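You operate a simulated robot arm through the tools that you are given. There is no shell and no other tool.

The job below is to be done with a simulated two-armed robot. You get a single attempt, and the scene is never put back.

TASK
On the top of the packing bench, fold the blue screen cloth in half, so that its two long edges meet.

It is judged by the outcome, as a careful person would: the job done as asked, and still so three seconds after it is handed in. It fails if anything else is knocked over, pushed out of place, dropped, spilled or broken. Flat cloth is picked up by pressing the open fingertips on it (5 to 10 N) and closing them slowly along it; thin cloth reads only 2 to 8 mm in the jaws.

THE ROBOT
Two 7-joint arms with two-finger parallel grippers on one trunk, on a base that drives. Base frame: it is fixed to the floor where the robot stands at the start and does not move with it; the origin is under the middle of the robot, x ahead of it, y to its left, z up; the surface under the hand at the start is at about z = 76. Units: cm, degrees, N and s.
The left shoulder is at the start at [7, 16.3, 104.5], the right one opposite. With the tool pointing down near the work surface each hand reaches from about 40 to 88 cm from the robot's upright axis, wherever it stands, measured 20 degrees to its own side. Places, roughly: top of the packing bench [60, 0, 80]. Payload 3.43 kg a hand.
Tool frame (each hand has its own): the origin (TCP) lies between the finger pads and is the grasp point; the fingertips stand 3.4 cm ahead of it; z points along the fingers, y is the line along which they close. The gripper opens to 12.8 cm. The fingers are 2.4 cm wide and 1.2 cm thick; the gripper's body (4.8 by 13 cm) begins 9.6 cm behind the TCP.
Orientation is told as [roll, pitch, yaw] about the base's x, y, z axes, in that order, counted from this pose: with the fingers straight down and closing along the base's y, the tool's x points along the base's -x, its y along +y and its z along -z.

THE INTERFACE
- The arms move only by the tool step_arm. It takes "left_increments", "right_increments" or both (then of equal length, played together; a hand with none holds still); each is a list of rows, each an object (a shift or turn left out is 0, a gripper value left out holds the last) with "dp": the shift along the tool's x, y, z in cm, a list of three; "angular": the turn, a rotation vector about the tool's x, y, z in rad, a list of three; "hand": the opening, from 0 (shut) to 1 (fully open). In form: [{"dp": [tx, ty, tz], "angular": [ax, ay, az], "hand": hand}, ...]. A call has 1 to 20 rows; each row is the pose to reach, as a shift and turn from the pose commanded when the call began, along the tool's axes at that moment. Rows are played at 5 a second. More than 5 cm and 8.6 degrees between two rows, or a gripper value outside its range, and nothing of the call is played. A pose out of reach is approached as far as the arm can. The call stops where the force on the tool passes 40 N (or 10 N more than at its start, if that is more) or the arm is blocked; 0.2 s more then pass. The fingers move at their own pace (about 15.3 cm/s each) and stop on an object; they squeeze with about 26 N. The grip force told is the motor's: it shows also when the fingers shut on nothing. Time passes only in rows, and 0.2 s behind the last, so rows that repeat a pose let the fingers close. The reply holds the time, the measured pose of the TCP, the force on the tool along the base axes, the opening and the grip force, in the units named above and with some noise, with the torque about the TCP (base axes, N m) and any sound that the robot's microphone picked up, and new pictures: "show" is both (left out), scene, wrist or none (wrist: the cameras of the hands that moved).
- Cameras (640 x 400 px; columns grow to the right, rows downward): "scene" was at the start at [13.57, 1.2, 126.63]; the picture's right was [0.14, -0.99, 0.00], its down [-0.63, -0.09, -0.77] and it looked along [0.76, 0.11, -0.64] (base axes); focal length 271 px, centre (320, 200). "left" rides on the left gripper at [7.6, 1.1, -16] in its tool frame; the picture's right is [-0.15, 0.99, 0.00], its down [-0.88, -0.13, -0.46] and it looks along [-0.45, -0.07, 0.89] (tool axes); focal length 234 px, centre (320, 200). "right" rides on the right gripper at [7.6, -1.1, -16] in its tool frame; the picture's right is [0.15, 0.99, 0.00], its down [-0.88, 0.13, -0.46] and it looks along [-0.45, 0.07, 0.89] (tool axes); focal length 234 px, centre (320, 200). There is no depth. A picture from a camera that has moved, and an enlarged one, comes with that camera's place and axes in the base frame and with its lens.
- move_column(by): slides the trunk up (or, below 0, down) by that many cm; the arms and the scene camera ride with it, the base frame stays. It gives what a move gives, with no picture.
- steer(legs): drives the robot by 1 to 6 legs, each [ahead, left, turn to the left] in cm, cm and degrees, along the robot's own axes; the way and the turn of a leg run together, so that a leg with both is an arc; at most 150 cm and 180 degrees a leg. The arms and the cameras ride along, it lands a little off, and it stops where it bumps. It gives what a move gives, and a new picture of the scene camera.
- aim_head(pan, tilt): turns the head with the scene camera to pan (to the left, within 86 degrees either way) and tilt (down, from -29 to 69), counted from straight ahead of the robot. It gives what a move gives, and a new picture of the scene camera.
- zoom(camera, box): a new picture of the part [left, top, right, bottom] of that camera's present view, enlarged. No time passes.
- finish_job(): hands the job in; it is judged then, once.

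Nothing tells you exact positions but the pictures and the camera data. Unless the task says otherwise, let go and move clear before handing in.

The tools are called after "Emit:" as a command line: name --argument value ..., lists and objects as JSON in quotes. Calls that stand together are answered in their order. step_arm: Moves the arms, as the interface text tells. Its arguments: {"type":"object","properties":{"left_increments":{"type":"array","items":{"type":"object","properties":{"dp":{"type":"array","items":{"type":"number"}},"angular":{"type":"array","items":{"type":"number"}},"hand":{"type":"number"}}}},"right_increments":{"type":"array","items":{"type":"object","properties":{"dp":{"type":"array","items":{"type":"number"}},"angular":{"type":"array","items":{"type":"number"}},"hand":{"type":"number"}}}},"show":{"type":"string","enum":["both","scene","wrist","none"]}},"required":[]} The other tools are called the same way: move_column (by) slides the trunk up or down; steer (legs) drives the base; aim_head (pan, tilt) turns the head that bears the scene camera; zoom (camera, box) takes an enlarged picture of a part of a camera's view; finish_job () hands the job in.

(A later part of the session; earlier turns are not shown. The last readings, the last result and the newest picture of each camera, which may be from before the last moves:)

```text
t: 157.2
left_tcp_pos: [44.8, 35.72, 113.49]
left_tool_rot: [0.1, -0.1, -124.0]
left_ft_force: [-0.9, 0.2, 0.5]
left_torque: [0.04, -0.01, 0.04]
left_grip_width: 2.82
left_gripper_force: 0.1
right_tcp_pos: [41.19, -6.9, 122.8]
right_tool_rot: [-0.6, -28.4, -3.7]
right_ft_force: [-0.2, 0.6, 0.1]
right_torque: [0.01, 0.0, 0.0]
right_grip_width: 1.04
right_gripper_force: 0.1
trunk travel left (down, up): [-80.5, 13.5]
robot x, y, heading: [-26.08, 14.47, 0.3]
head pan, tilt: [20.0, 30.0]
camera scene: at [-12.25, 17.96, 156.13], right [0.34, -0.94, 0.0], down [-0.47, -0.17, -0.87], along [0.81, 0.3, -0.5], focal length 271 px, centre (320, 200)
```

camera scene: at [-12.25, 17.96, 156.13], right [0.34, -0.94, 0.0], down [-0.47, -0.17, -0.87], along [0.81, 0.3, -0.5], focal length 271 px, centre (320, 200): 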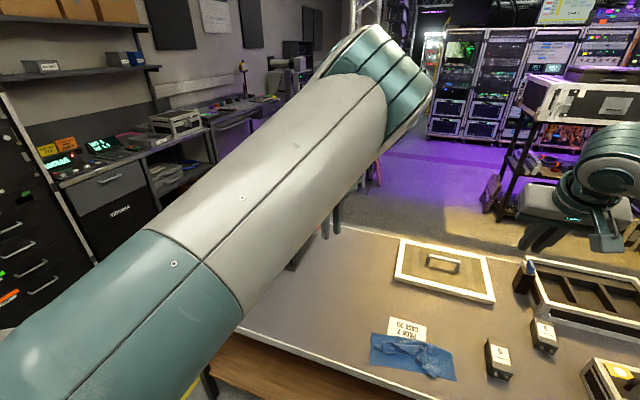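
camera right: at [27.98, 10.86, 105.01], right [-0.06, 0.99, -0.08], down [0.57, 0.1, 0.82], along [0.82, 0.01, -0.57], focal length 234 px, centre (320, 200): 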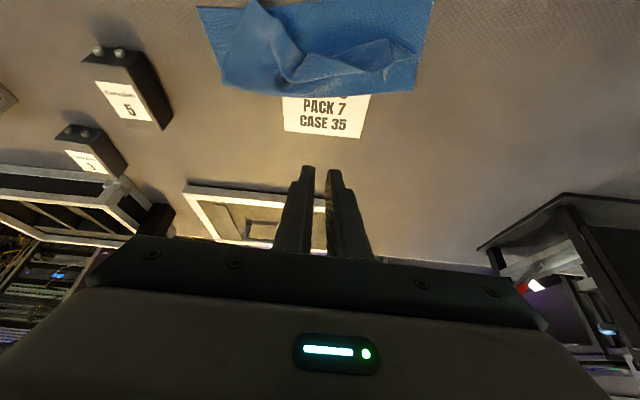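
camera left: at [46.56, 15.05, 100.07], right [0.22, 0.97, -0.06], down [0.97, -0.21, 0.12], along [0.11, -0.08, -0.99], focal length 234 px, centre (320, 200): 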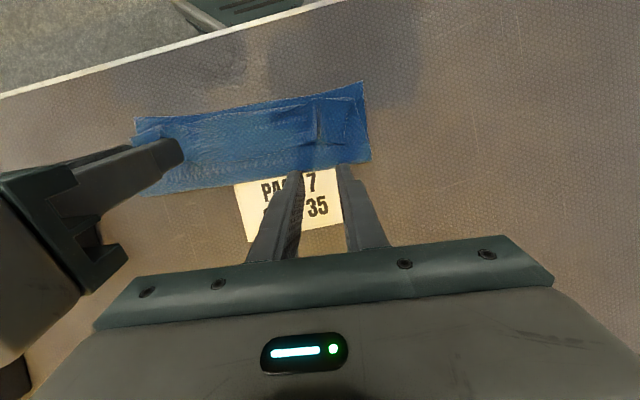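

The hand now yaws freely over its whole range without disturbing the arm, so the wrist is unwound; the elbow merely sits high. I return to the working yaw and test moving down and inward.

Emit:
step_arm --left_increments '[{"angular": [0, 0, -0.145]}, {"angular": [0, 0, -0.29]}, {"angular": [0, 0, -0.435]}, {"angular": [0, 0, -0.58]}, {"angular": [0, 0, -0.725]}, {"angular": [0, 0, -0.87]}, {"angular": [0, 0, -1.015]}, {"angular": [0, 0, -1.16]}, {"angular": [0, 0, -1.305]}, {"angular": [0, 0, -1.45]}, {"angular": [0, 0, -1.595]}, {"angular": [0, 0, -1.74]}, {"angular": [0, 0, -1.885]}, {"angular": [0, 0, -2.03]}, {"angular": [0, 0, -2.077]}, {"dp": [0, 0, 3], "angular": [0, 0, -2.077]}, {"dp": [0, 0, 6], "angular": [0, 0, -2.077]}, {"dp": [0, 0, 9], "angular": [0, 0, -2.077]}, {"dp": [0, 0, 12], "angular": [0, 0, -2.077]}]' --show "scene"

```text
t: 161.2
left_tcp_pos: [45.17, 35.58, 101.37]
left_tool_rot: [0.1, -0.1, -5.2]
left_ft_force: [0.4, 0.9, 0.4]
left_torque: [-0.04, 0.03, 0.03]
left_grip_width: 2.81
left_gripper_force: 0.0
right_tcp_pos: [41.22, -6.86, 122.72]
right_tool_rot: [-0.7, -28.5, -3.6]
right_ft_force: [-0.3, -0.5, 0.5]
right_torque: [0.02, 0.01, -0.01]
right_grip_width: 1.03
right_gripper_force: 0.1
trunk travel left (down, up): [-80.5, 13.5]
robot x, y, heading: [-25.72, 14.8, 0.1]
head pan, tilt: [20.0, 30.0]
camera scene: at [-12.11, 17.97, 156.12], right [0.34, -0.94, 0.0], down [-0.47, -0.17, -0.87], along [0.81, 0.3, -0.5], focal length 271 px, centre (320, 200)
```

scene: 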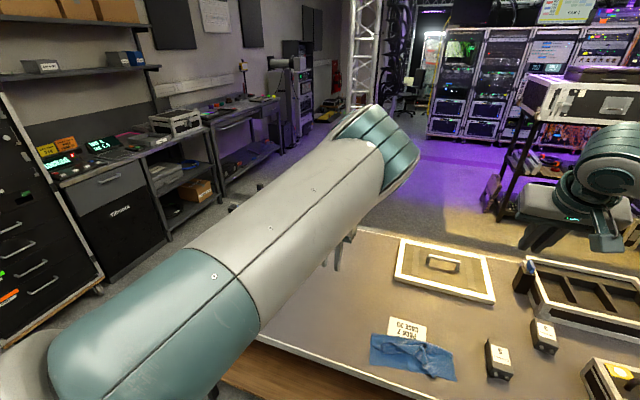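

It follows without any limit. I test moving inward (to the right).

Emit:
step_arm --left_increments '[{"dp": [0, -3, 0]}, {"dp": [0, -6, 0]}, {"dp": [0, -9, 0]}, {"dp": [0, -12, 0]}, {"dp": [0, -15, 0]}, {"dp": [0, -18, 0]}, {"dp": [0, -18, 0]}]' --show "scene"

```text
t: 162.8
left_tcp_pos: [53.32, 19.86, 100.31]
left_tool_rot: [0.0, 0.0, -5.1]
left_ft_force: [0.2, 0.5, -0.2]
left_torque: [-0.01, -0.01, 0.02]
left_grip_width: 2.82
left_gripper_force: 0.1
left hand out of reach, approached as far as the arm can: row 1, 2, 3, 4, 5, 6, 7
right_tcp_pos: [41.29, -6.81, 122.81]
right_tool_rot: [-0.5, -28.5, -3.7]
right_ft_force: [-1.6, 0.9, -0.1]
right_torque: [0.02, -0.01, -0.01]
right_grip_width: 1.04
right_gripper_force: 0.0
trunk travel left (down, up): [-80.5, 13.5]
robot x, y, heading: [-26.02, 15.12, 0.4]
head pan, tilt: [20.0, 30.0]
camera scene: at [-12.28, 18.01, 156.13], right [0.34, -0.94, 0.0], down [-0.47, -0.17, -0.87], along [0.81, 0.3, -0.5], focal length 271 px, centre (320, 200)
```

scene: 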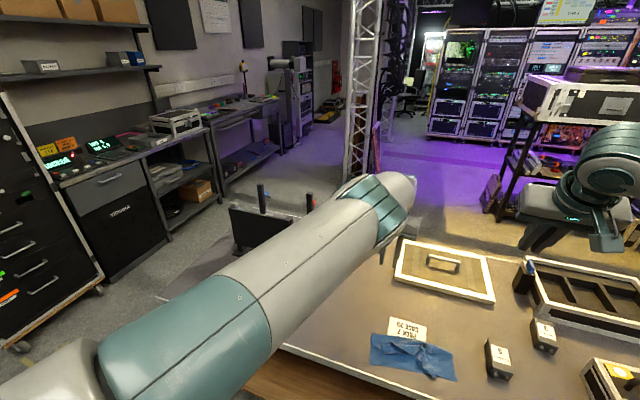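

The hand slides outward when pulled too far inward of its shoulder. If the robot stands further right, the left hand can work straight ahead of its shoulder, so I test that: bring the hand in front of the shoulder and try the tilts needed, still in free air.

Emit:
step_arm --left_increments '[{"dp": [1.5, 3, -1]}, {"dp": [3, 6, -2.5]}, {"dp": [5, 9, -4]}, {"dp": [7, 12, -6]}, {"dp": [9, 13, -7.7]}, {"dp": [9, 13, -7.7], "angular": [0, 0.1, 0]}, {"dp": [9, 13, -7.7], "angular": [0, 0.2, 0]}, {"dp": [9, 13, -7.7], "angular": [0, 0.3, 0]}, {"dp": [9, 13, -7.7], "angular": [0, 0.436, 0]}, {"dp": [9, 13, -7.7], "angular": [0, 0.436, 0]}]' --show "none"

Emit:
step_arm --left_increments '[{"dp": [0.5, 0, 0], "angular": [0, -0.14, 0]}, {"dp": [1, 0, 0], "angular": [0, -0.28, 0]}, {"dp": [1.5, 0, 0], "angular": [0, -0.42, 0]}, {"dp": [2, 0, 0], "angular": [0, -0.56, 0]}, {"dp": [3, 0, 0], "angular": [0, -0.7, 0]}, {"dp": [4, 0, 0], "angular": [0, -0.84, 0]}, {"dp": [5, 0, 0], "angular": [0, -0.98, 0]}, {"dp": [6, 0, 0], "angular": [0, -1.12, 0]}, {"dp": [7, 0, 0], "angular": [0, -1.26, 0]}, {"dp": [7, 0, 0], "angular": [0, -1.4, 0]}, {"dp": [7, 0, 0], "angular": [0, -1.54, 0]}, {"dp": [7, 0, 0], "angular": [0, -1.68, 0]}, {"dp": [7, 0, 0], "angular": [0, -1.74, 0]}, {"dp": [7, 0, 0], "angular": [0, -1.74, 0]}]' --show "scene"

```text
t: 165.0
left_tcp_pos: [45.49, 33.3, 108.09]
left_tool_rot: [0.0, 25.0, -5.2]
left_ft_force: [-0.2, -0.7, 0.4]
left_torque: [0.01, -0.01, -0.02]
left_grip_width: 2.81
left_gripper_force: 0.0
left hand out of reach, approached as far as the arm can: row 1, 2, 3, 4, 5
right_tcp_pos: [41.13, -6.87, 122.76]
right_tool_rot: [-0.6, -28.5, -3.6]
right_ft_force: [0.6, -0.9, 0.2]
right_torque: [0.01, -0.01, 0.01]
right_grip_width: 1.04
right_gripper_force: 0.1
trunk travel left (down, up): [-80.5, 13.5]
robot x, y, heading: [-25.96, 14.55, 0.1]
head pan, tilt: [20.0, 30.0]
```

```text
t: 168.0
left_tcp_pos: [39.35, 43.1, 110.7]
left_tool_rot: [-0.1, -74.9, -5.1]
left_ft_force: [-0.2, -0.5, 1.2]
left_torque: [0.02, -0.02, 0.01]
left_grip_width: 2.83
left_gripper_force: 0.0
left hand out of reach, approached as far as the arm can: row 3, 4, 5, 6, 7, 8, 9, 10, 11, 12, 13, 14
right_tcp_pos: [41.05, -7.01, 122.85]
right_tool_rot: [-0.7, -28.5, -3.7]
right_ft_force: [-0.3, -0.4, -0.4]
right_torque: [0.0, 0.0, 0.01]
right_grip_width: 1.01
right_gripper_force: 0.0
trunk travel left (down, up): [-80.5, 13.5]
robot x, y, heading: [-25.55, 14.86, 0.1]
head pan, tilt: [20.0, 30.0]
camera scene: at [-12.26, 17.97, 156.13], right [0.34, -0.94, 0.0], down [-0.47, -0.17, -0.87], along [0.81, 0.3, -0.5], focal length 271 px, centre (320, 200)
```

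scene: 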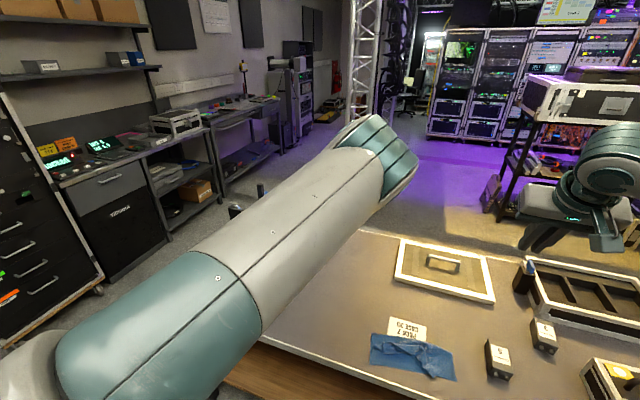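

The left arm is usable only over part of its range (hand vertical, arm reaching out), so I'll do the folding with the right hand and use the left, at most, to hold the cloth down. I park the left hand high and vertical first.

Emit:
step_arm --left_increments '[{"dp": [-1.4, 0.2, 0.1], "angular": [0, 0.13, 0]}, {"dp": [-2.8, 0.45, 0.2], "angular": [0, 0.26, 0]}, {"dp": [-4.2, 0.7, 0.3], "angular": [0, 0.39, 0]}, {"dp": [-5.6, 0.9, 0.4], "angular": [0, 0.52, 0]}, {"dp": [-7, 1.1, 0.45], "angular": [0, 0.65, 0]}, {"dp": [-8.4, 1.4, 0.5], "angular": [0, 0.78, 0]}, {"dp": [-9.8, 1.6, 0.6], "angular": [0, 0.91, 0]}, {"dp": [-11.2, 1.8, 0.7], "angular": [0, 1.04, 0]}, {"dp": [-12.6, 2.1, 0.8], "angular": [0, 1.18, 0]}, {"dp": [-14, 2.3, 0.87], "angular": [0, 1.309, 0]}, {"dp": [-14, 2.3, 0.87], "angular": [0, 1.309, 0]}]' --show "none"

Emit:
aim_head --pan 0 --tilt 45

```text
t: 170.4
left_tcp_pos: [43.92, 45.19, 124.52]
left_tool_rot: [0.1, 0.2, -5.0]
left_ft_force: [0.7, 0.9, 0.4]
left_torque: [0.02, 0.0, 0.01]
left_grip_width: 2.83
left_gripper_force: 0.2
right_tcp_pos: [41.09, -6.85, 122.74]
right_tool_rot: [-0.7, -28.6, -3.6]
right_ft_force: [0.2, -0.9, 0.1]
right_torque: [0.0, 0.06, -0.02]
right_grip_width: 1.02
right_gripper_force: 0.0
trunk travel left (down, up): [-80.5, 13.5]
robot x, y, heading: [-25.61, 14.42, 0.2]
head pan, tilt: [20.0, 30.0]
```

```text
t: 171.3
left_tcp_pos: [44.0, 45.31, 124.47]
left_tool_rot: [0.0, 0.1, -5.2]
left_ft_force: [0.0, 0.4, 0.1]
left_torque: [0.03, 0.0, -0.02]
left_grip_width: 2.82
left_gripper_force: 0.0
right_tcp_pos: [41.24, -6.91, 122.73]
right_tool_rot: [-0.7, -28.5, -3.5]
right_ft_force: [-0.1, 0.1, 0.1]
right_torque: [0.02, -0.02, 0.03]
right_grip_width: 1.04
right_gripper_force: 0.1
trunk travel left (down, up): [-80.5, 13.5]
robot x, y, heading: [-25.88, 14.79, -0.1]
head pan, tilt: [0.0, 45.0]
camera scene: at [-12.59, 14.86, 153.87], right [0.0, -1.0, 0.0], down [-0.71, 0.0, -0.71], along [0.71, 0.0, -0.71], focal length 271 px, centre (320, 200)
```

scene: 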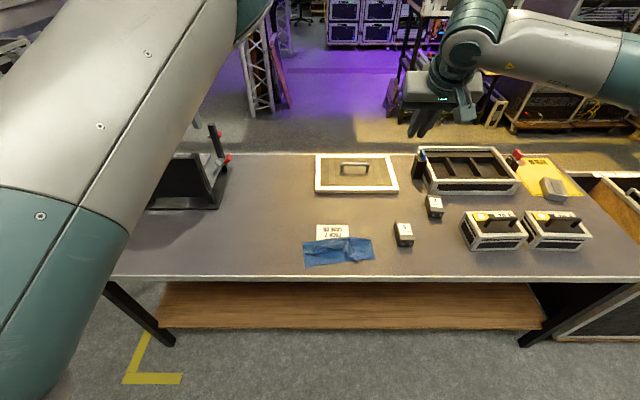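

Now I reposition the base slightly forward and right, and bring the trunk back down.

Emit:
steer --legs '[[4, 0, 0], [0, -4, 0]]'

Emit:
move_column --by -28

Emit:
zoom --camera "scene" --box '[270, 180, 410, 270]'

```text
t: 172.6
left_tcp_pos: [47.86, 42.31, 124.4]
left_tool_rot: [-0.4, 0.1, -4.9]
left_ft_force: [-0.6, 1.5, -0.3]
left_torque: [-0.11, -0.06, -0.01]
left_grip_width: 2.82
left_gripper_force: 0.1
right_tcp_pos: [45.06, -9.89, 123.17]
right_tool_rot: [-0.9, -28.5, -3.2]
right_ft_force: [-0.4, 0.5, 0.6]
right_torque: [-0.08, 0.0, -0.04]
right_grip_width: 1.03
right_gripper_force: 0.2
trunk travel left (down, up): [-80.5, 13.5]
robot x, y, heading: [-21.71, 10.88, 0.2]
head pan, tilt: [0.0, 45.0]
camera scene: at [-8.76, 11.88, 153.89], right [0.0, -1.0, 0.01], down [-0.71, -0.01, -0.71], along [0.71, 0.0, -0.71], focal length 271 px, centre (320, 200)
```

scene: 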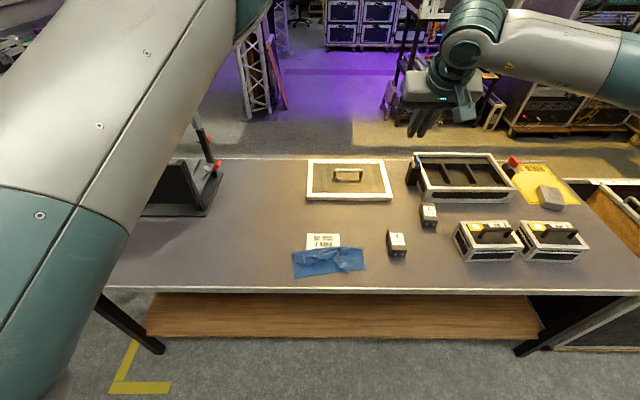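

```text
t: 175.5
left_tcp_pos: [47.9, 41.51, 96.44]
left_tool_rot: [0.0, 0.1, -4.9]
left_ft_force: [-0.4, 0.2, 0.2]
left_torque: [0.0, -0.02, -0.01]
left_grip_width: 2.81
left_gripper_force: 0.0
right_tcp_pos: [45.3, -10.53, 94.87]
right_tool_rot: [-0.6, -28.5, -3.4]
right_ft_force: [-0.2, 0.3, 0.4]
right_torque: [-0.03, 0.02, -0.01]
right_grip_width: 0.98
right_gripper_force: 0.2
trunk travel left (down, up): [-52.5, 41.5]
robot x, y, heading: [-21.59, 11.01, 0.2]
head pan, tilt: [0.0, 45.0]
```

```text
4.44 times, centred on (340, 225) of scene
camera zoom: at [-8.52, 10.97, 125.87], right [0.0, -1.0, 0.0], down [-0.71, 0.0, -0.71], along [0.71, 0.0, -0.71], focal length 1206 px, centre (231, 89)
```

zoom: 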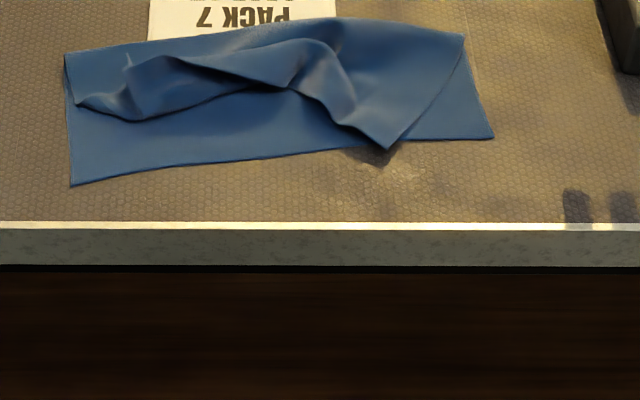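

I bring the right hand over the cloth with its camera looking straight down for an exact view.

Emit:
step_arm --right_increments '[{"dp": [0.9, 2.9, 0.3], "angular": [0, 0.1334, 0], "hand": 0.22}, {"dp": [1.8, 5.8, 0.6], "angular": [0, 0.267, 0], "hand": 0.22}, {"dp": [2.7, 8.7, 0.9], "angular": [0, 0.4, 0], "hand": 0.22}, {"dp": [3.6, 11.6, 1.2], "angular": [0, 0.534, 0], "hand": 0.22}, {"dp": [4.5, 14.5, 1.5], "angular": [0, 0.667, 0], "hand": 0.22}, {"dp": [5.4, 17.4, 1.85], "angular": [0, 0.8, 0], "hand": 0.22}, {"dp": [6.3, 20.3, 2.16], "angular": [0, 0.934, 0], "hand": 0.22}, {"dp": [6.3, 20.3, 2.16], "angular": [0, 0.934, 0], "hand": 0.22}]' --show "wrist"

Emit:
zoom --camera "right" --box '[160, 50, 480, 250]'

```text
t: 177.3
left_tcp_pos: [47.97, 41.33, 96.5]
left_tool_rot: [0.0, 0.2, -4.8]
left_ft_force: [-0.2, -0.1, 0.2]
left_torque: [0.06, 0.0, -0.02]
left_grip_width: 2.83
left_gripper_force: 0.0
right_tcp_pos: [42.24, 9.81, 89.63]
right_tool_rot: [-0.5, 25.1, -4.0]
right_ft_force: [-0.7, 0.6, -0.2]
right_torque: [0.01, 0.02, 0.0]
right_grip_width: 2.86
right_gripper_force: 0.1
trunk travel left (down, up): [-52.5, 41.5]
robot x, y, heading: [-21.96, 10.9, 0.4]
head pan, tilt: [0.0, 45.0]
camera right: at [41.99, 8.69, 107.44], right [-0.07, 1.0, 0.05], down [1.0, 0.07, 0.04], along [0.03, 0.06, -1.0], focal length 234 px, centre (320, 200)
```

right: 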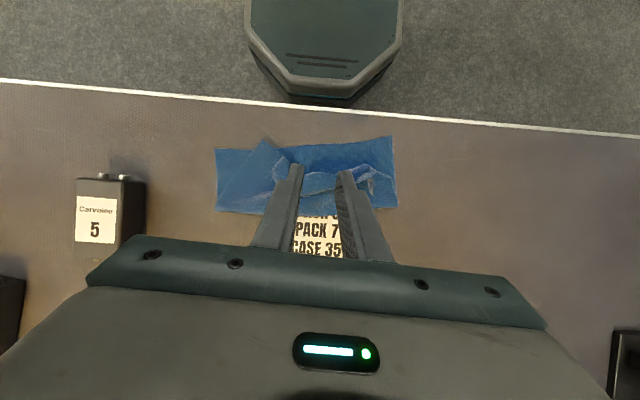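

```text
2.00 times, centred on (320, 150) of right
camera zoom: at [41.99, 8.69, 107.44], right [-0.07, 1.0, 0.05], down [1.0, 0.07, 0.04], along [0.03, 0.06, -1.0], focal length 468 px, centre (320, 300)
```

zoom: 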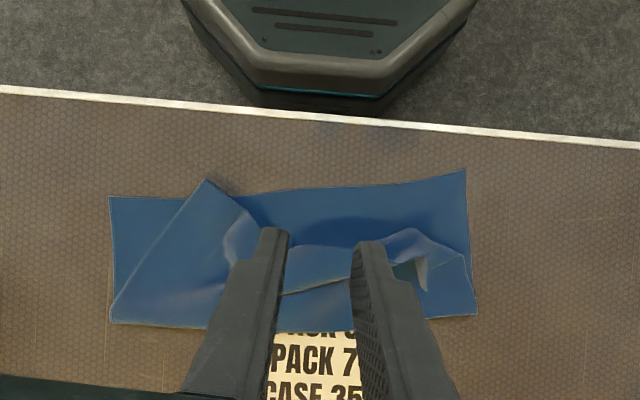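

The tilt works here without limits. I move closer over the left ridge for a detailed look.

Emit:
step_arm --right_increments '[{"dp": [-0.3, 2.4, 0.8]}, {"dp": [-0.7, 4.8, 1.7]}, {"dp": [-1.34, 7.2, 3.35]}, {"dp": [-1.34, 7.2, 3.35]}]' --show "none"

Emit:
zoom --camera "right" --box '[200, 70, 420, 220]'

Emit:
zoom --camera "scene" --box '[270, 190, 370, 250]'

```text
t: 178.3
left_tcp_pos: [47.96, 41.5, 96.35]
left_tool_rot: [-0.1, 0.1, -4.9]
left_ft_force: [0.4, -0.5, 0.6]
left_torque: [-0.03, 0.01, -0.04]
left_grip_width: 2.79
left_gripper_force: 0.0
right_tcp_pos: [42.49, 16.89, 86.19]
right_tool_rot: [-0.4, 25.0, -3.9]
right_ft_force: [-0.7, -0.5, 0.6]
right_torque: [0.0, -0.01, -0.03]
right_grip_width: 2.81
right_gripper_force: 0.1
trunk travel left (down, up): [-52.5, 41.5]
robot x, y, heading: [-21.91, 10.86, -0.1]
head pan, tilt: [0.0, 45.0]
```

```text
2.67 times, centred on (310, 145) of right
camera zoom: at [42.14, 15.9, 103.84], right [-0.07, 1.0, 0.05], down [1.0, 0.07, 0.04], along [0.04, 0.06, -1.0], focal length 624 px, centre (347, 347)
```

zoom: 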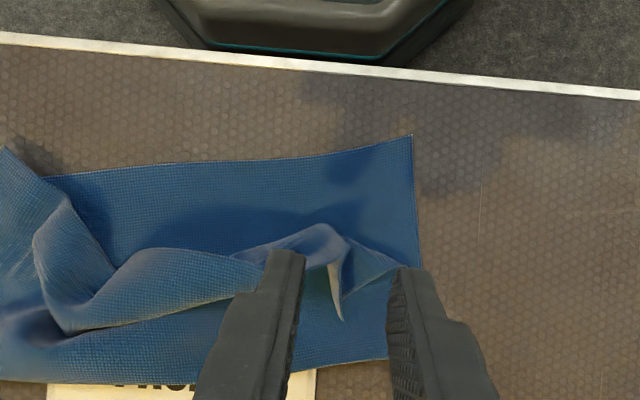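

```text
6.40 times, centred on (320, 220) of scene
camera zoom: at [-8.51, 10.92, 125.87], right [0.0, -1.0, 0.0], down [-0.71, 0.0, -0.71], along [0.71, 0.0, -0.71], focal length 1737 px, centre (320, 72)
```

zoom: 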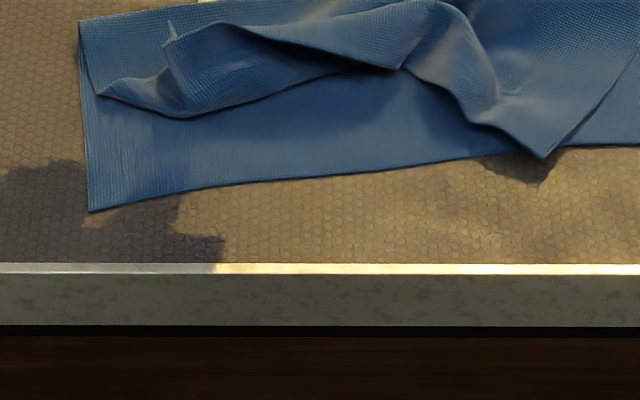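

The left strip stands up in a sharp ridge right between the fingers. I descend and close on it.

Emit:
step_arm --right_increments '[{"dp": [-0.85, 0, 1.8]}, {"dp": [-1.7, 0, 3.6]}, {"dp": [-2.2, 0, 4.7]}, {"dp": [-2.45, 0, 5.25]}, {"dp": [-2.45, 0, 5.25], "hand": 0.19}, {"dp": [-2.45, 0, 5.25], "hand": 0.16}, {"dp": [-2.45, 0, 5.25], "hand": 0.13}, {"dp": [-2.45, 0, 5.25], "hand": 0.1}, {"dp": [-2.45, 0, 5.25], "hand": 0.07}, {"dp": [-2.45, 0, 5.25], "hand": 0.04}, {"dp": [-2.45, 0, 5.25], "hand": 0.01}, {"dp": [-2.45, 0, 5.25], "hand": 0}, {"dp": [-2.45, 0, 5.25], "hand": 0}]' --show "none"

Emit:
zoom --camera "right" --box '[200, 70, 420, 220]'

```text
t: 181.1
left_tcp_pos: [48.06, 41.56, 96.35]
left_tool_rot: [-0.1, 0.1, -4.9]
left_ft_force: [0.2, -0.7, -0.3]
left_torque: [-0.06, -0.01, -0.01]
left_grip_width: 2.8
left_gripper_force: 0.0
right_tcp_pos: [42.39, 17.06, 80.24]
right_tool_rot: [-0.6, 25.0, -3.9]
right_ft_force: [0.9, -0.3, 0.8]
right_torque: [0.0, -0.02, -0.02]
right_grip_width: 0.2
right_gripper_force: 26.0
trunk travel left (down, up): [-52.5, 41.5]
robot x, y, heading: [-21.98, 11.02, 0.3]
head pan, tilt: [0.0, 45.0]
```

```text
2.67 times, centred on (310, 145) of right
camera zoom: at [42.25, 15.99, 97.95], right [-0.07, 1.0, 0.05], down [1.0, 0.07, 0.04], along [0.04, 0.06, -1.0], focal length 624 px, centre (347, 347)
```

zoom: 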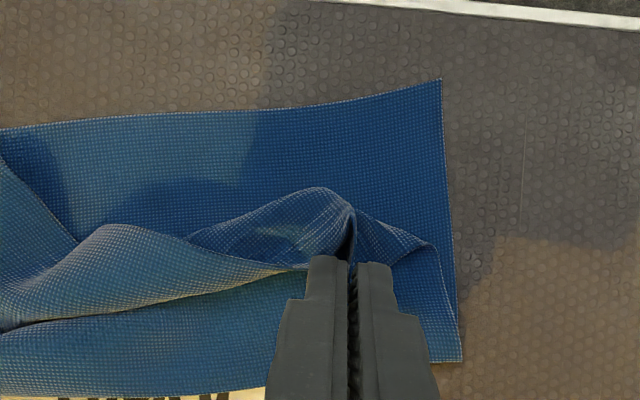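

The strip is held again (2 mm). I lift it, letting the left end unroll, and carry it over toward the near-left corner with the hand turning forward.

Emit:
step_arm --right_increments '[{"dp": [0.52, -0.08, -0.78], "angular": [0, -0.07, 0]}, {"dp": [1.05, -0.17, -1.56], "angular": [0, -0.14, 0]}, {"dp": [1.7, -0.15, -2.3], "angular": [0, -0.21, 0]}, {"dp": [2.32, -0.13, -3.03], "angular": [0, -0.279, 0]}, {"dp": [2.95, -0.13, -3.5], "angular": [0, -0.35, 0]}, {"dp": [3.57, -0.13, -3.9], "angular": [0, -0.419, 0]}, {"dp": [4.66, -0.16, -3.87], "angular": [0, -0.559, 0]}, {"dp": [5.51, -0.19, -3.33], "angular": [0, -0.698, 0]}, {"dp": [6.27, -0.24, -2.55], "angular": [0, -0.838, 0]}, {"dp": [6.27, -0.24, -2.55], "angular": [0, -0.838, 0]}]'

Emit:
zoom --camera "right" --box '[120, 20, 480, 220]'

```text
t: 183.3
left_tcp_pos: [48.04, 41.61, 96.41]
left_tool_rot: [0.0, 0.1, -4.9]
left_ft_force: [-0.4, 0.4, 0.2]
left_torque: [0.01, 0.02, 0.03]
left_grip_width: 2.81
left_gripper_force: 0.0
right_tcp_pos: [37.7, 17.16, 85.23]
right_tool_rot: [-0.6, -23.0, -3.5]
right_ft_force: [0.1, 0.2, 0.4]
right_torque: [0.0, -0.02, 0.0]
right_grip_width: 0.18
right_gripper_force: 25.9
trunk travel left (down, up): [-52.5, 41.5]
robot x, y, heading: [-21.67, 10.98, 0.2]
head pan, tilt: [0.0, 45.0]
camera scene: at [-8.46, 10.97, 125.86], right [0.0, -1.0, 0.0], down [-0.71, 0.0, -0.71], along [0.71, 0.0, -0.71], focal length 271 px, centre (320, 200)
camera right: at [24.47, 16.87, 96.94], right [-0.07, 1.0, -0.07], down [0.64, 0.1, 0.76], along [0.77, 0.01, -0.64], focal length 234 px, centre (320, 200)
```

scene: 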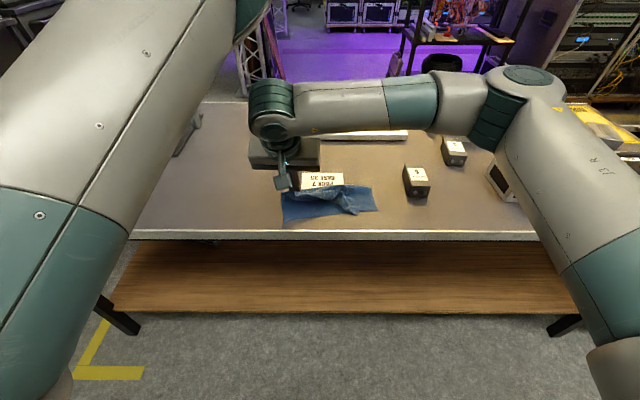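
right: 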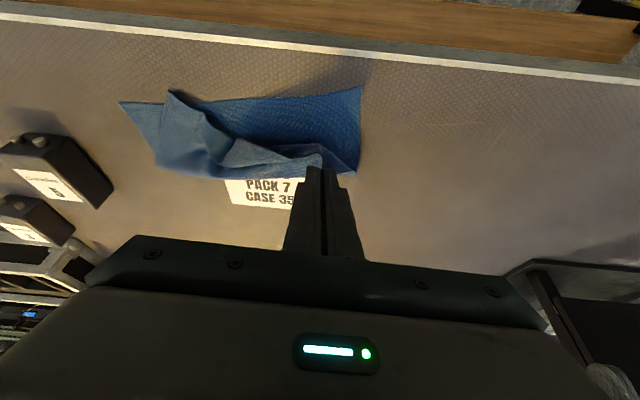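

```text
1.78 times, centred on (300, 120) of right
camera zoom: at [24.47, 16.87, 96.94], right [-0.07, 1.0, -0.07], down [0.64, 0.1, 0.76], along [0.77, 0.01, -0.64], focal length 416 px, centre (356, 342)
```

zoom: 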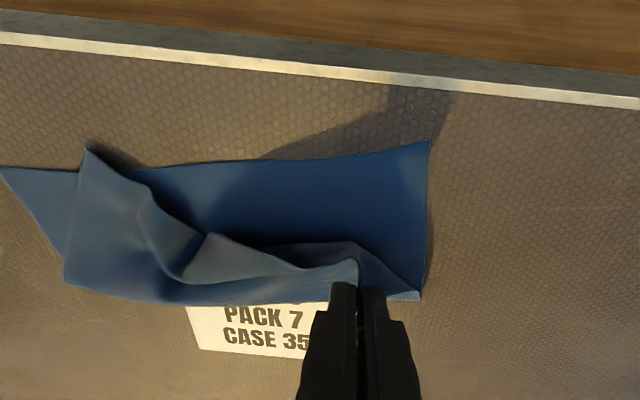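

The cloth stayed in place. I continue laying the left end down to the near-left corner.

Emit:
step_arm --right_increments '[{"dp": [0.985, -0.08, 0.23], "angular": [0, -0.14, 0]}, {"dp": [2.09, -0.16, 0.56], "angular": [0, -0.279, 0]}, {"dp": [3.09, -0.29, 1.0], "angular": [0, -0.419, 0]}, {"dp": [4.15, -0.37, 1.61], "angular": [0, -0.559, 0]}, {"dp": [4.7, -0.4, 2.03], "angular": [0, -0.63, 0]}, {"dp": [5.26, -0.45, 2.46], "angular": [0, -0.698, 0]}, {"dp": [5.77, -0.5, 2.9], "angular": [0, -0.76, 0]}, {"dp": [6.28, -0.54, 3.35], "angular": [0, -0.82, 0]}, {"dp": [7.04, -0.62, 4.12], "angular": [0, -0.925, 0]}, {"dp": [7.04, -0.62, 4.12], "angular": [0, -0.925, 0]}]'

Emit:
zoom --camera "scene" --box '[260, 160, 400, 250]'

```text
t: 185.5
left_tcp_pos: [47.95, 41.45, 96.4]
left_tool_rot: [0.1, 0.2, -4.9]
left_ft_force: [0.5, -1.3, 0.6]
left_torque: [0.02, 0.0, -0.02]
left_grip_width: 2.82
left_gripper_force: 0.0
right_tcp_pos: [32.94, 16.47, 78.55]
right_tool_rot: [-2.0, -76.0, -1.8]
right_ft_force: [-1.1, -1.0, 1.8]
right_torque: [0.0, -0.04, 0.03]
right_grip_width: 0.17
right_gripper_force: 26.3
trunk travel left (down, up): [-52.5, 41.5]
robot x, y, heading: [-21.5, 10.72, 0.2]
head pan, tilt: [0.0, 45.0]
camera scene: at [-8.47, 10.88, 125.86], right [0.0, -1.0, 0.0], down [-0.71, 0.0, -0.71], along [0.71, 0.0, -0.71], focal length 271 px, centre (320, 200)
camera right: at [15.55, 16.46, 75.1], right [0.03, 0.99, -0.15], down [-0.22, 0.15, 0.96], along [0.98, 0.01, 0.22], focal length 234 px, centre (320, 200)
```

scene: 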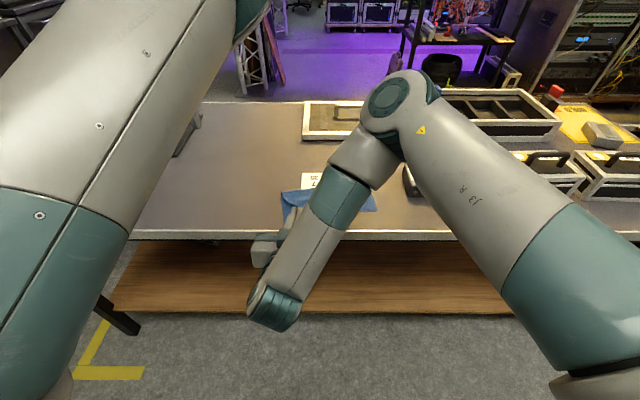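
right: 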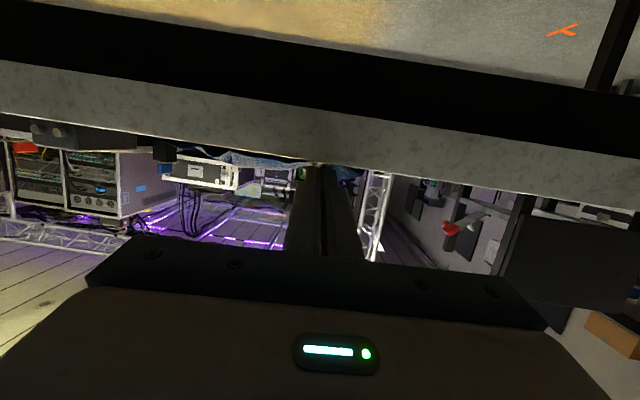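

```text
4.44 times, centred on (330, 205) of scene
camera zoom: at [-8.47, 10.88, 125.86], right [0.0, -1.0, 0.0], down [-0.71, 0.0, -0.71], along [0.71, 0.0, -0.71], focal length 1206 px, centre (276, 178)
```

zoom: 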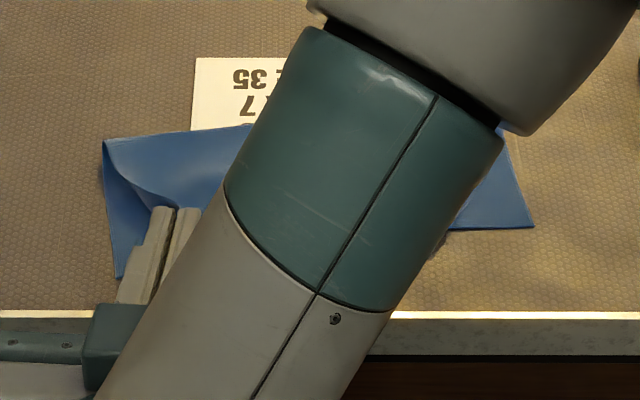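

The left flap side now lies neatly from the fold to the near edge. I release and draw straight back.

Emit:
step_arm --right_increments '[{"hand": 0.03}, {"hand": 0.05}, {"dp": [0, 0, -0.4], "hand": 0.06}, {"dp": [0, 0, -0.8], "hand": 0.07}, {"dp": [0, 0, -1.2], "hand": 0.08}, {"dp": [0, 0, -1.8], "hand": 0.08}, {"dp": [0, 0, -2.5], "hand": 0.08}, {"dp": [0, 0, -3.2], "hand": 0.08}, {"dp": [0, 0, -3.2], "hand": 0.08}]' --show "none"

Emit:
step_arm --right_increments '[{"dp": [-1.45, 0, -0.39], "angular": [0, 0.087, 0]}, {"dp": [-3.99, 0, -0.55], "angular": [0, 0.192, 0]}, {"dp": [-7.28, 0, 0.12], "angular": [0, 0.314, 0]}, {"dp": [-10.7, 0, 1.27], "angular": [0, 0.436, 0]}, {"dp": [-13.4, 0, 3.65], "angular": [0, 0.576, 0]}, {"dp": [-14.6, -3, 6.16], "angular": [0, 0.716, 0]}, {"dp": [-14.6, -6, 8.0], "angular": [0, 0.855, 0]}, {"dp": [-14.6, -9, 10], "angular": [0, 0.995, 0]}, {"dp": [-14.6, -9, 11], "angular": [0, 1.135, 0]}, {"dp": [-14.6, -9, 12], "angular": [0, 1.275, 0]}, {"dp": [-14.6, -9, 12], "angular": [0, 1.275, 0]}]'

Emit:
zoom --camera "scene" --box '[260, 170, 400, 250]'

Emit:
zoom --camera "right" --box '[120, 20, 480, 220]'

```text
t: 187.5
left_tcp_pos: [47.99, 41.6, 96.4]
left_tool_rot: [0.0, 0.1, -4.9]
left_ft_force: [0.3, -0.6, -0.3]
left_torque: [0.0, -0.04, 0.01]
left_grip_width: 2.84
left_gripper_force: 0.1
right_tcp_pos: [29.82, 17.01, 79.57]
right_tool_rot: [-2.3, -76.0, -1.6]
right_ft_force: [0.5, -0.3, 0.4]
right_torque: [-0.01, -0.01, 0.01]
right_grip_width: 0.98
right_gripper_force: 0.1
trunk travel left (down, up): [-52.5, 41.5]
robot x, y, heading: [-21.71, 10.96, -0.0]
head pan, tilt: [0.0, 45.0]
```

```text
t: 189.9
left_tcp_pos: [48.06, 41.57, 96.36]
left_tool_rot: [0.0, 0.3, -4.9]
left_ft_force: [-0.7, -0.5, 1.0]
left_torque: [0.01, 0.01, 0.06]
left_grip_width: 2.84
left_gripper_force: 0.1
right_tcp_pos: [44.21, 6.99, 90.77]
right_tool_rot: [-0.5, -2.9, -3.6]
right_ft_force: [-0.3, -0.6, 0.0]
right_torque: [0.02, 0.02, 0.02]
right_grip_width: 1.04
right_gripper_force: 0.2
trunk travel left (down, up): [-52.5, 41.5]
robot x, y, heading: [-21.65, 10.79, 0.0]
head pan, tilt: [0.0, 45.0]
camera scene: at [-8.57, 10.97, 125.88], right [0.0, -1.0, 0.0], down [-0.71, 0.0, -0.71], along [0.71, 0.0, -0.71], focal length 271 px, centre (320, 200)
camera right: at [35.79, 6.42, 106.42], right [-0.08, 1.0, -0.02], down [0.86, 0.08, 0.5], along [0.5, 0.03, -0.87], focal length 234 px, centre (320, 200)
```

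scene: 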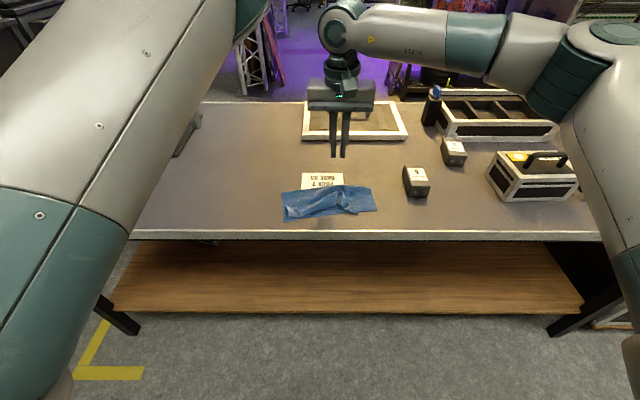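
right: 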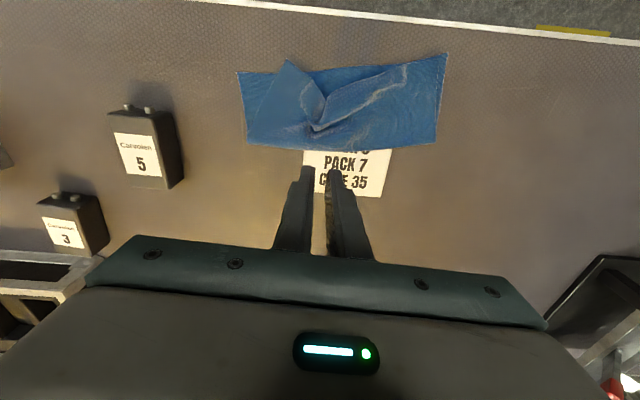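

```text
4.57 times, centred on (330, 210) of scene
camera zoom: at [-8.57, 10.97, 125.88], right [0.0, -1.0, 0.0], down [-0.71, 0.0, -0.71], along [0.71, 0.0, -0.71], focal length 1241 px, centre (274, 154)
```

zoom: 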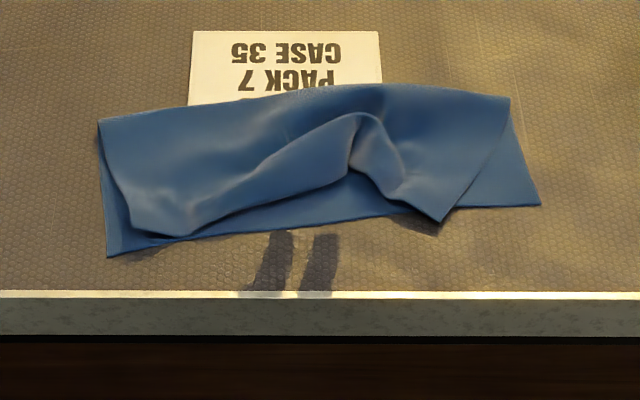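

```text
1.78 times, centred on (300, 120) of right
camera zoom: at [35.79, 6.42, 106.42], right [-0.08, 1.0, -0.02], down [0.86, 0.08, 0.5], along [0.5, 0.03, -0.87], focal length 416 px, centre (356, 342)
```

zoom: 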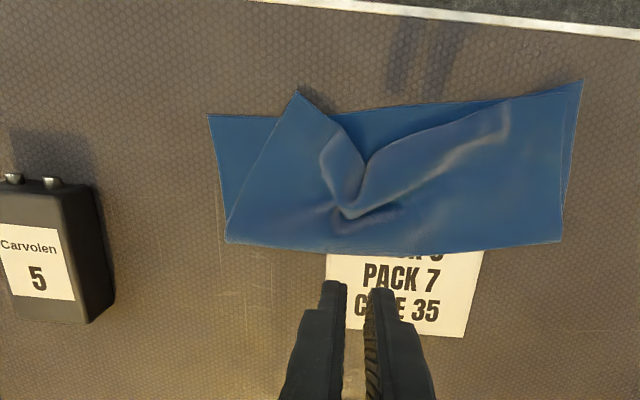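

Excellent: the left end has dropped onto the near-left corner. Now only the right corner of the flap (at about (35.6, 2.3)) must go to the near-right corner at (37.4, -3.5), which will also pull out the wrinkle. I move over it.

Emit:
step_arm --right_increments '[{"dp": [1.8, -1.2, 1.6], "angular": [0, -0.03, 0.03], "hand": 0.17}, {"dp": [3.5, -2.5, 3.2], "angular": [0, -0.06, 0.055], "hand": 0.17}, {"dp": [5.3, -3.7, 4.8], "angular": [0, -0.09, 0.08], "hand": 0.17}, {"dp": [7.03, -4.93, 6.45], "angular": [0, -0.124, 0.11], "hand": 0.17}, {"dp": [7.03, -4.93, 6.45], "angular": [0, -0.124, 0.11], "hand": 0.17}]' --show "wrist"

Emit:
zoom --camera "right" --box '[200, 60, 440, 220]'

```text
t: 191.1
left_tcp_pos: [47.98, 41.62, 96.42]
left_tool_rot: [-0.1, 0.1, -5.1]
left_ft_force: [-0.6, 0.0, -0.6]
left_torque: [0.01, -0.03, 0.01]
left_grip_width: 2.81
left_gripper_force: 0.1
right_tcp_pos: [37.42, 2.63, 84.11]
right_tool_rot: [0.2, -10.1, -10.1]
right_ft_force: [0.7, 0.5, -0.3]
right_torque: [-0.02, 0.0, -0.05]
right_grip_width: 2.15
right_gripper_force: 0.0
trunk travel left (down, up): [-52.5, 41.5]
robot x, y, heading: [-21.7, 10.86, 0.3]
head pan, tilt: [0.0, 45.0]
camera right: at [27.07, 3.18, 98.56], right [0.03, 1.0, -0.02], down [0.8, -0.01, 0.6], along [0.6, -0.04, -0.8], focal length 234 px, centre (320, 200)
```

right: 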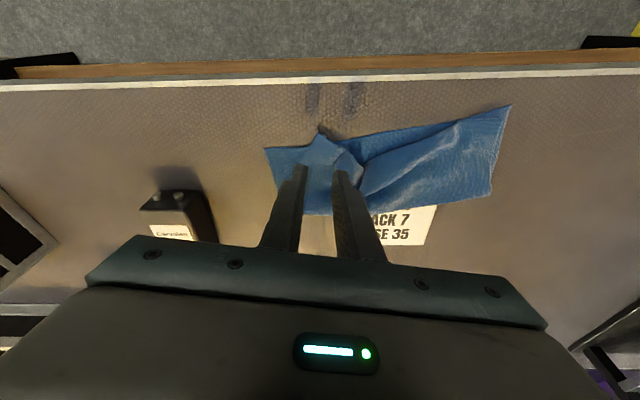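

```text
2.50 times, centred on (320, 140) of right
camera zoom: at [27.07, 3.18, 98.56], right [0.03, 1.0, -0.02], down [0.8, -0.01, 0.6], along [0.6, -0.04, -0.8], focal length 585 px, centre (320, 350)
```

zoom: 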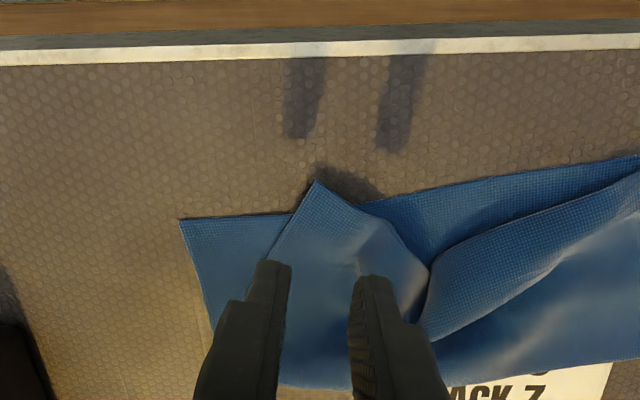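

The corner lies between the fingers. I descend onto it gently.

Emit:
step_arm --right_increments '[{"dp": [0.5, 0, 1.7]}, {"dp": [0.75, 0, 3.2]}, {"dp": [0.88, 0, 3.9]}, {"dp": [0.92, 0, 4.1]}, {"dp": [0.92, 0, 4.1]}]' --show "none"

```text
t: 192.3
left_tcp_pos: [48.0, 41.65, 96.36]
left_tool_rot: [-0.1, 0.2, -4.8]
left_ft_force: [0.1, 0.7, 0.5]
left_torque: [0.02, 0.03, 0.02]
left_grip_width: 2.8
left_gripper_force: 0.0
right_tcp_pos: [37.28, 2.55, 79.85]
right_tool_rot: [0.2, -10.1, -10.0]
right_ft_force: [-0.2, 0.0, -0.1]
right_torque: [0.02, 0.0, -0.01]
right_grip_width: 2.19
right_gripper_force: 0.0
trunk travel left (down, up): [-52.5, 41.5]
robot x, y, heading: [-21.99, 11.44, 0.3]
head pan, tilt: [0.0, 45.0]
```

Emit:
step_arm --right_increments '[{"dp": [0.01, 0, 0.08]}, {"dp": [0.02, 0, 0.14]}, {"dp": [0.02, 0, 0.14]}]' --show "none"

```text
t: 193.1
left_tcp_pos: [48.01, 41.66, 96.49]
left_tool_rot: [0.1, 0.2, -5.0]
left_ft_force: [0.3, -0.1, 0.2]
left_torque: [0.01, 0.01, 0.02]
left_grip_width: 2.82
left_gripper_force: 0.1
right_tcp_pos: [37.25, 2.53, 79.68]
right_tool_rot: [0.2, -10.2, -9.9]
right_ft_force: [-0.2, 0.5, 0.3]
right_torque: [0.05, -0.01, -0.02]
right_grip_width: 2.17
right_gripper_force: 0.0
trunk travel left (down, up): [-52.5, 41.5]
robot x, y, heading: [-21.8, 10.75, 0.1]
head pan, tilt: [0.0, 45.0]
```

Emit:
step_arm --right_increments '[{"dp": [0.01, 0, 0.06]}, {"dp": [0.01, 0, 0.1]}, {"dp": [0.01, 0, 0.1]}]' --show "none"

```text
t: 193.9
left_tcp_pos: [48.0, 41.57, 96.4]
left_tool_rot: [-0.1, 0.2, -4.8]
left_ft_force: [-0.1, -0.4, -0.1]
left_torque: [-0.03, -0.03, 0.01]
left_grip_width: 2.82
left_gripper_force: 0.0
right_tcp_pos: [37.18, 2.57, 79.71]
right_tool_rot: [0.2, -10.0, -10.0]
right_ft_force: [1.4, -0.8, 6.2]
right_torque: [0.01, -0.03, -0.01]
right_grip_width: 2.13
right_gripper_force: 0.0
trunk travel left (down, up): [-52.5, 41.5]
robot x, y, heading: [-21.59, 10.98, -0.1]
head pan, tilt: [0.0, 45.0]
```

Contact at 6 N. I close slowly on the corner.

Emit:
step_arm --right_increments '[{"hand": 0.16}, {"hand": 0.148}, {"hand": 0.136}, {"hand": 0.124}, {"hand": 0.112}, {"hand": 0.1}, {"hand": 0.088}, {"hand": 0.076}, {"hand": 0.064}, {"hand": 0.052}, {"hand": 0.04}, {"hand": 0.028}, {"hand": 0.016}, {"hand": 0.005}, {"hand": 0}, {"hand": 0}]' --show "none"

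Emit:
zoom --camera "right" --box '[200, 60, 440, 220]'

```text
t: 197.3
left_tcp_pos: [47.88, 41.66, 96.4]
left_tool_rot: [-0.1, 0.1, -5.0]
left_ft_force: [0.2, 0.3, 0.0]
left_torque: [-0.02, 0.01, -0.02]
left_grip_width: 2.81
left_gripper_force: 0.0
right_tcp_pos: [37.15, 2.59, 79.73]
right_tool_rot: [0.1, -10.2, -10.0]
right_ft_force: [-0.1, 1.5, 10.4]
right_torque: [0.12, 0.04, 0.02]
right_grip_width: 0.19
right_gripper_force: 26.6
trunk travel left (down, up): [-52.5, 41.5]
robot x, y, heading: [-21.91, 10.87, 0.3]
head pan, tilt: [0.0, 45.0]
```

```text
2.50 times, centred on (320, 140) of right
camera zoom: at [26.83, 3.17, 94.1], right [0.03, 1.0, -0.02], down [0.8, -0.01, 0.6], along [0.6, -0.03, -0.8], focal length 585 px, centre (320, 350)
```

zoom: 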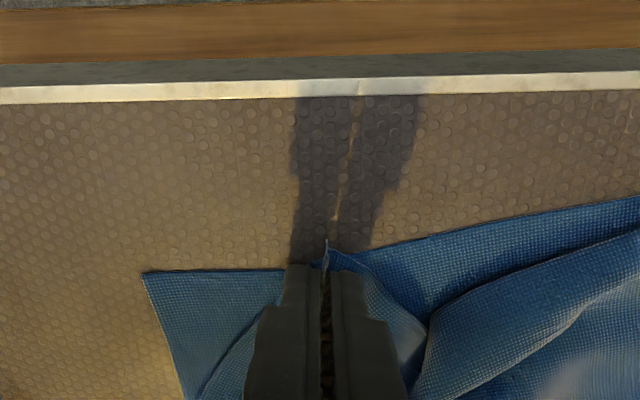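

The corner is gripped. I lift it slightly and carry it to the right toward the near-right corner, turning it to line up.

Emit:
step_arm --right_increments '[{"dp": [-0.11, 0, -0.64]}, {"dp": [-0.23, 0, -1.28]}, {"dp": [-0.44, 0, -2.46]}, {"dp": [-0.75, -0.6, -2.6], "angular": [-0.012, 0, -0.064]}, {"dp": [-1.03, -1.16, -2.66], "angular": [-0.023, 0, -0.128]}, {"dp": [-1.3, -1.7, -2.6], "angular": [-0.035, 0, -0.19]}, {"dp": [-1.57, -2.3, -2.56], "angular": [-0.046, 0, -0.256]}, {"dp": [-1.84, -2.9, -2.5], "angular": [-0.057, 0, -0.32]}, {"dp": [-2.1, -3.47, -2.47], "angular": [-0.068, 0, -0.384]}, {"dp": [-2.4, -4.05, -2.42], "angular": [-0.08, 0, -0.45]}, {"dp": [-2.65, -4.63, -2.37], "angular": [-0.091, 0, -0.512]}, {"dp": [-2.65, -4.63, -2.37], "angular": [-0.091, 0, -0.512]}]'

Emit:
zoom --camera "right" --box '[120, 40, 480, 240]'

Emit:
zoom --camera "scene" --box '[260, 170, 400, 250]'

```text
t: 199.9
left_tcp_pos: [48.06, 41.64, 96.44]
left_tool_rot: [-0.1, 0.2, -4.9]
left_ft_force: [-0.2, -1.8, -0.3]
left_torque: [-0.02, -0.02, -0.05]
left_grip_width: 2.82
left_gripper_force: 0.1
right_tcp_pos: [38.55, -2.27, 82.33]
right_tool_rot: [0.3, -10.2, 19.9]
right_ft_force: [-0.1, -0.2, -0.3]
right_torque: [0.01, 0.02, 0.0]
right_grip_width: 0.18
right_gripper_force: 25.8
trunk travel left (down, up): [-52.5, 41.5]
robot x, y, heading: [-21.75, 11.04, -0.0]
head pan, tilt: [0.0, 45.0]
camera scene: at [-8.5, 10.99, 125.87], right [0.0, -1.0, 0.0], down [-0.71, 0.0, -0.71], along [0.71, 0.0, -0.71], focal length 271 px, centre (320, 200)
camera right: at [29.32, -7.01, 96.83], right [-0.47, 0.88, -0.02], down [0.7, 0.39, 0.6], along [0.54, 0.27, -0.8], focal length 234 px, centre (320, 200)
```

scene: 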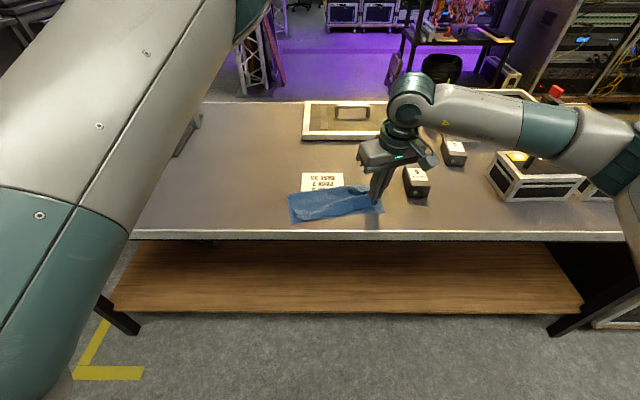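
right: 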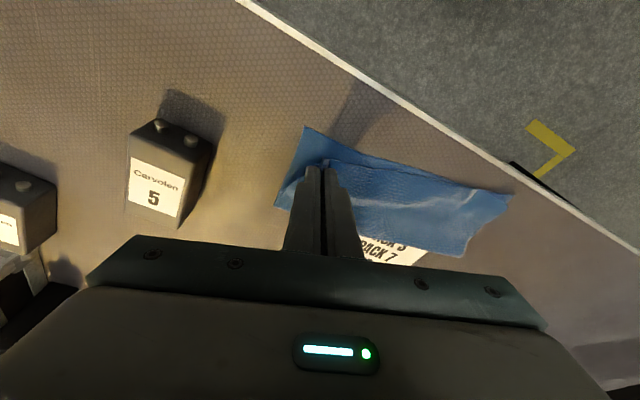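

```text
1.78 times, centred on (300, 140) of right
camera zoom: at [29.32, -7.01, 96.83], right [-0.47, 0.88, -0.02], down [0.7, 0.39, 0.6], along [0.54, 0.27, -0.8], focal length 416 px, centre (356, 307)
```

zoom: 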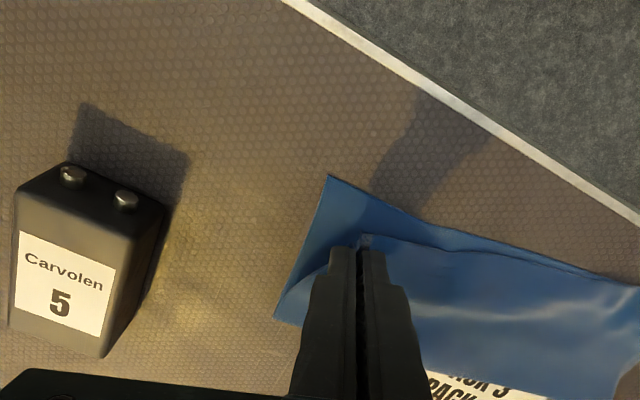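

```text
4.57 times, centred on (330, 210) of scene
camera zoom: at [-8.5, 10.99, 125.87], right [0.0, -1.0, 0.0], down [-0.71, 0.0, -0.71], along [0.71, 0.0, -0.71], focal length 1241 px, centre (274, 154)
```

zoom: 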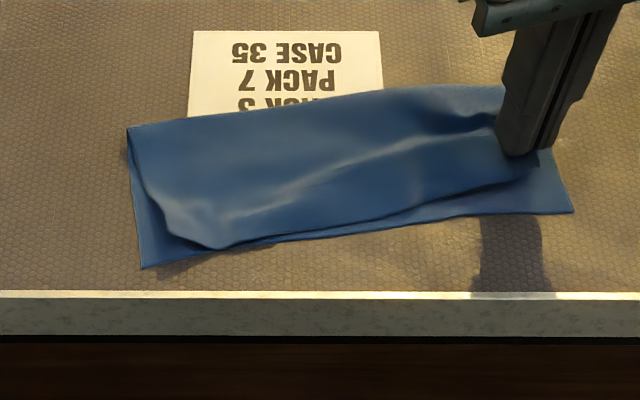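

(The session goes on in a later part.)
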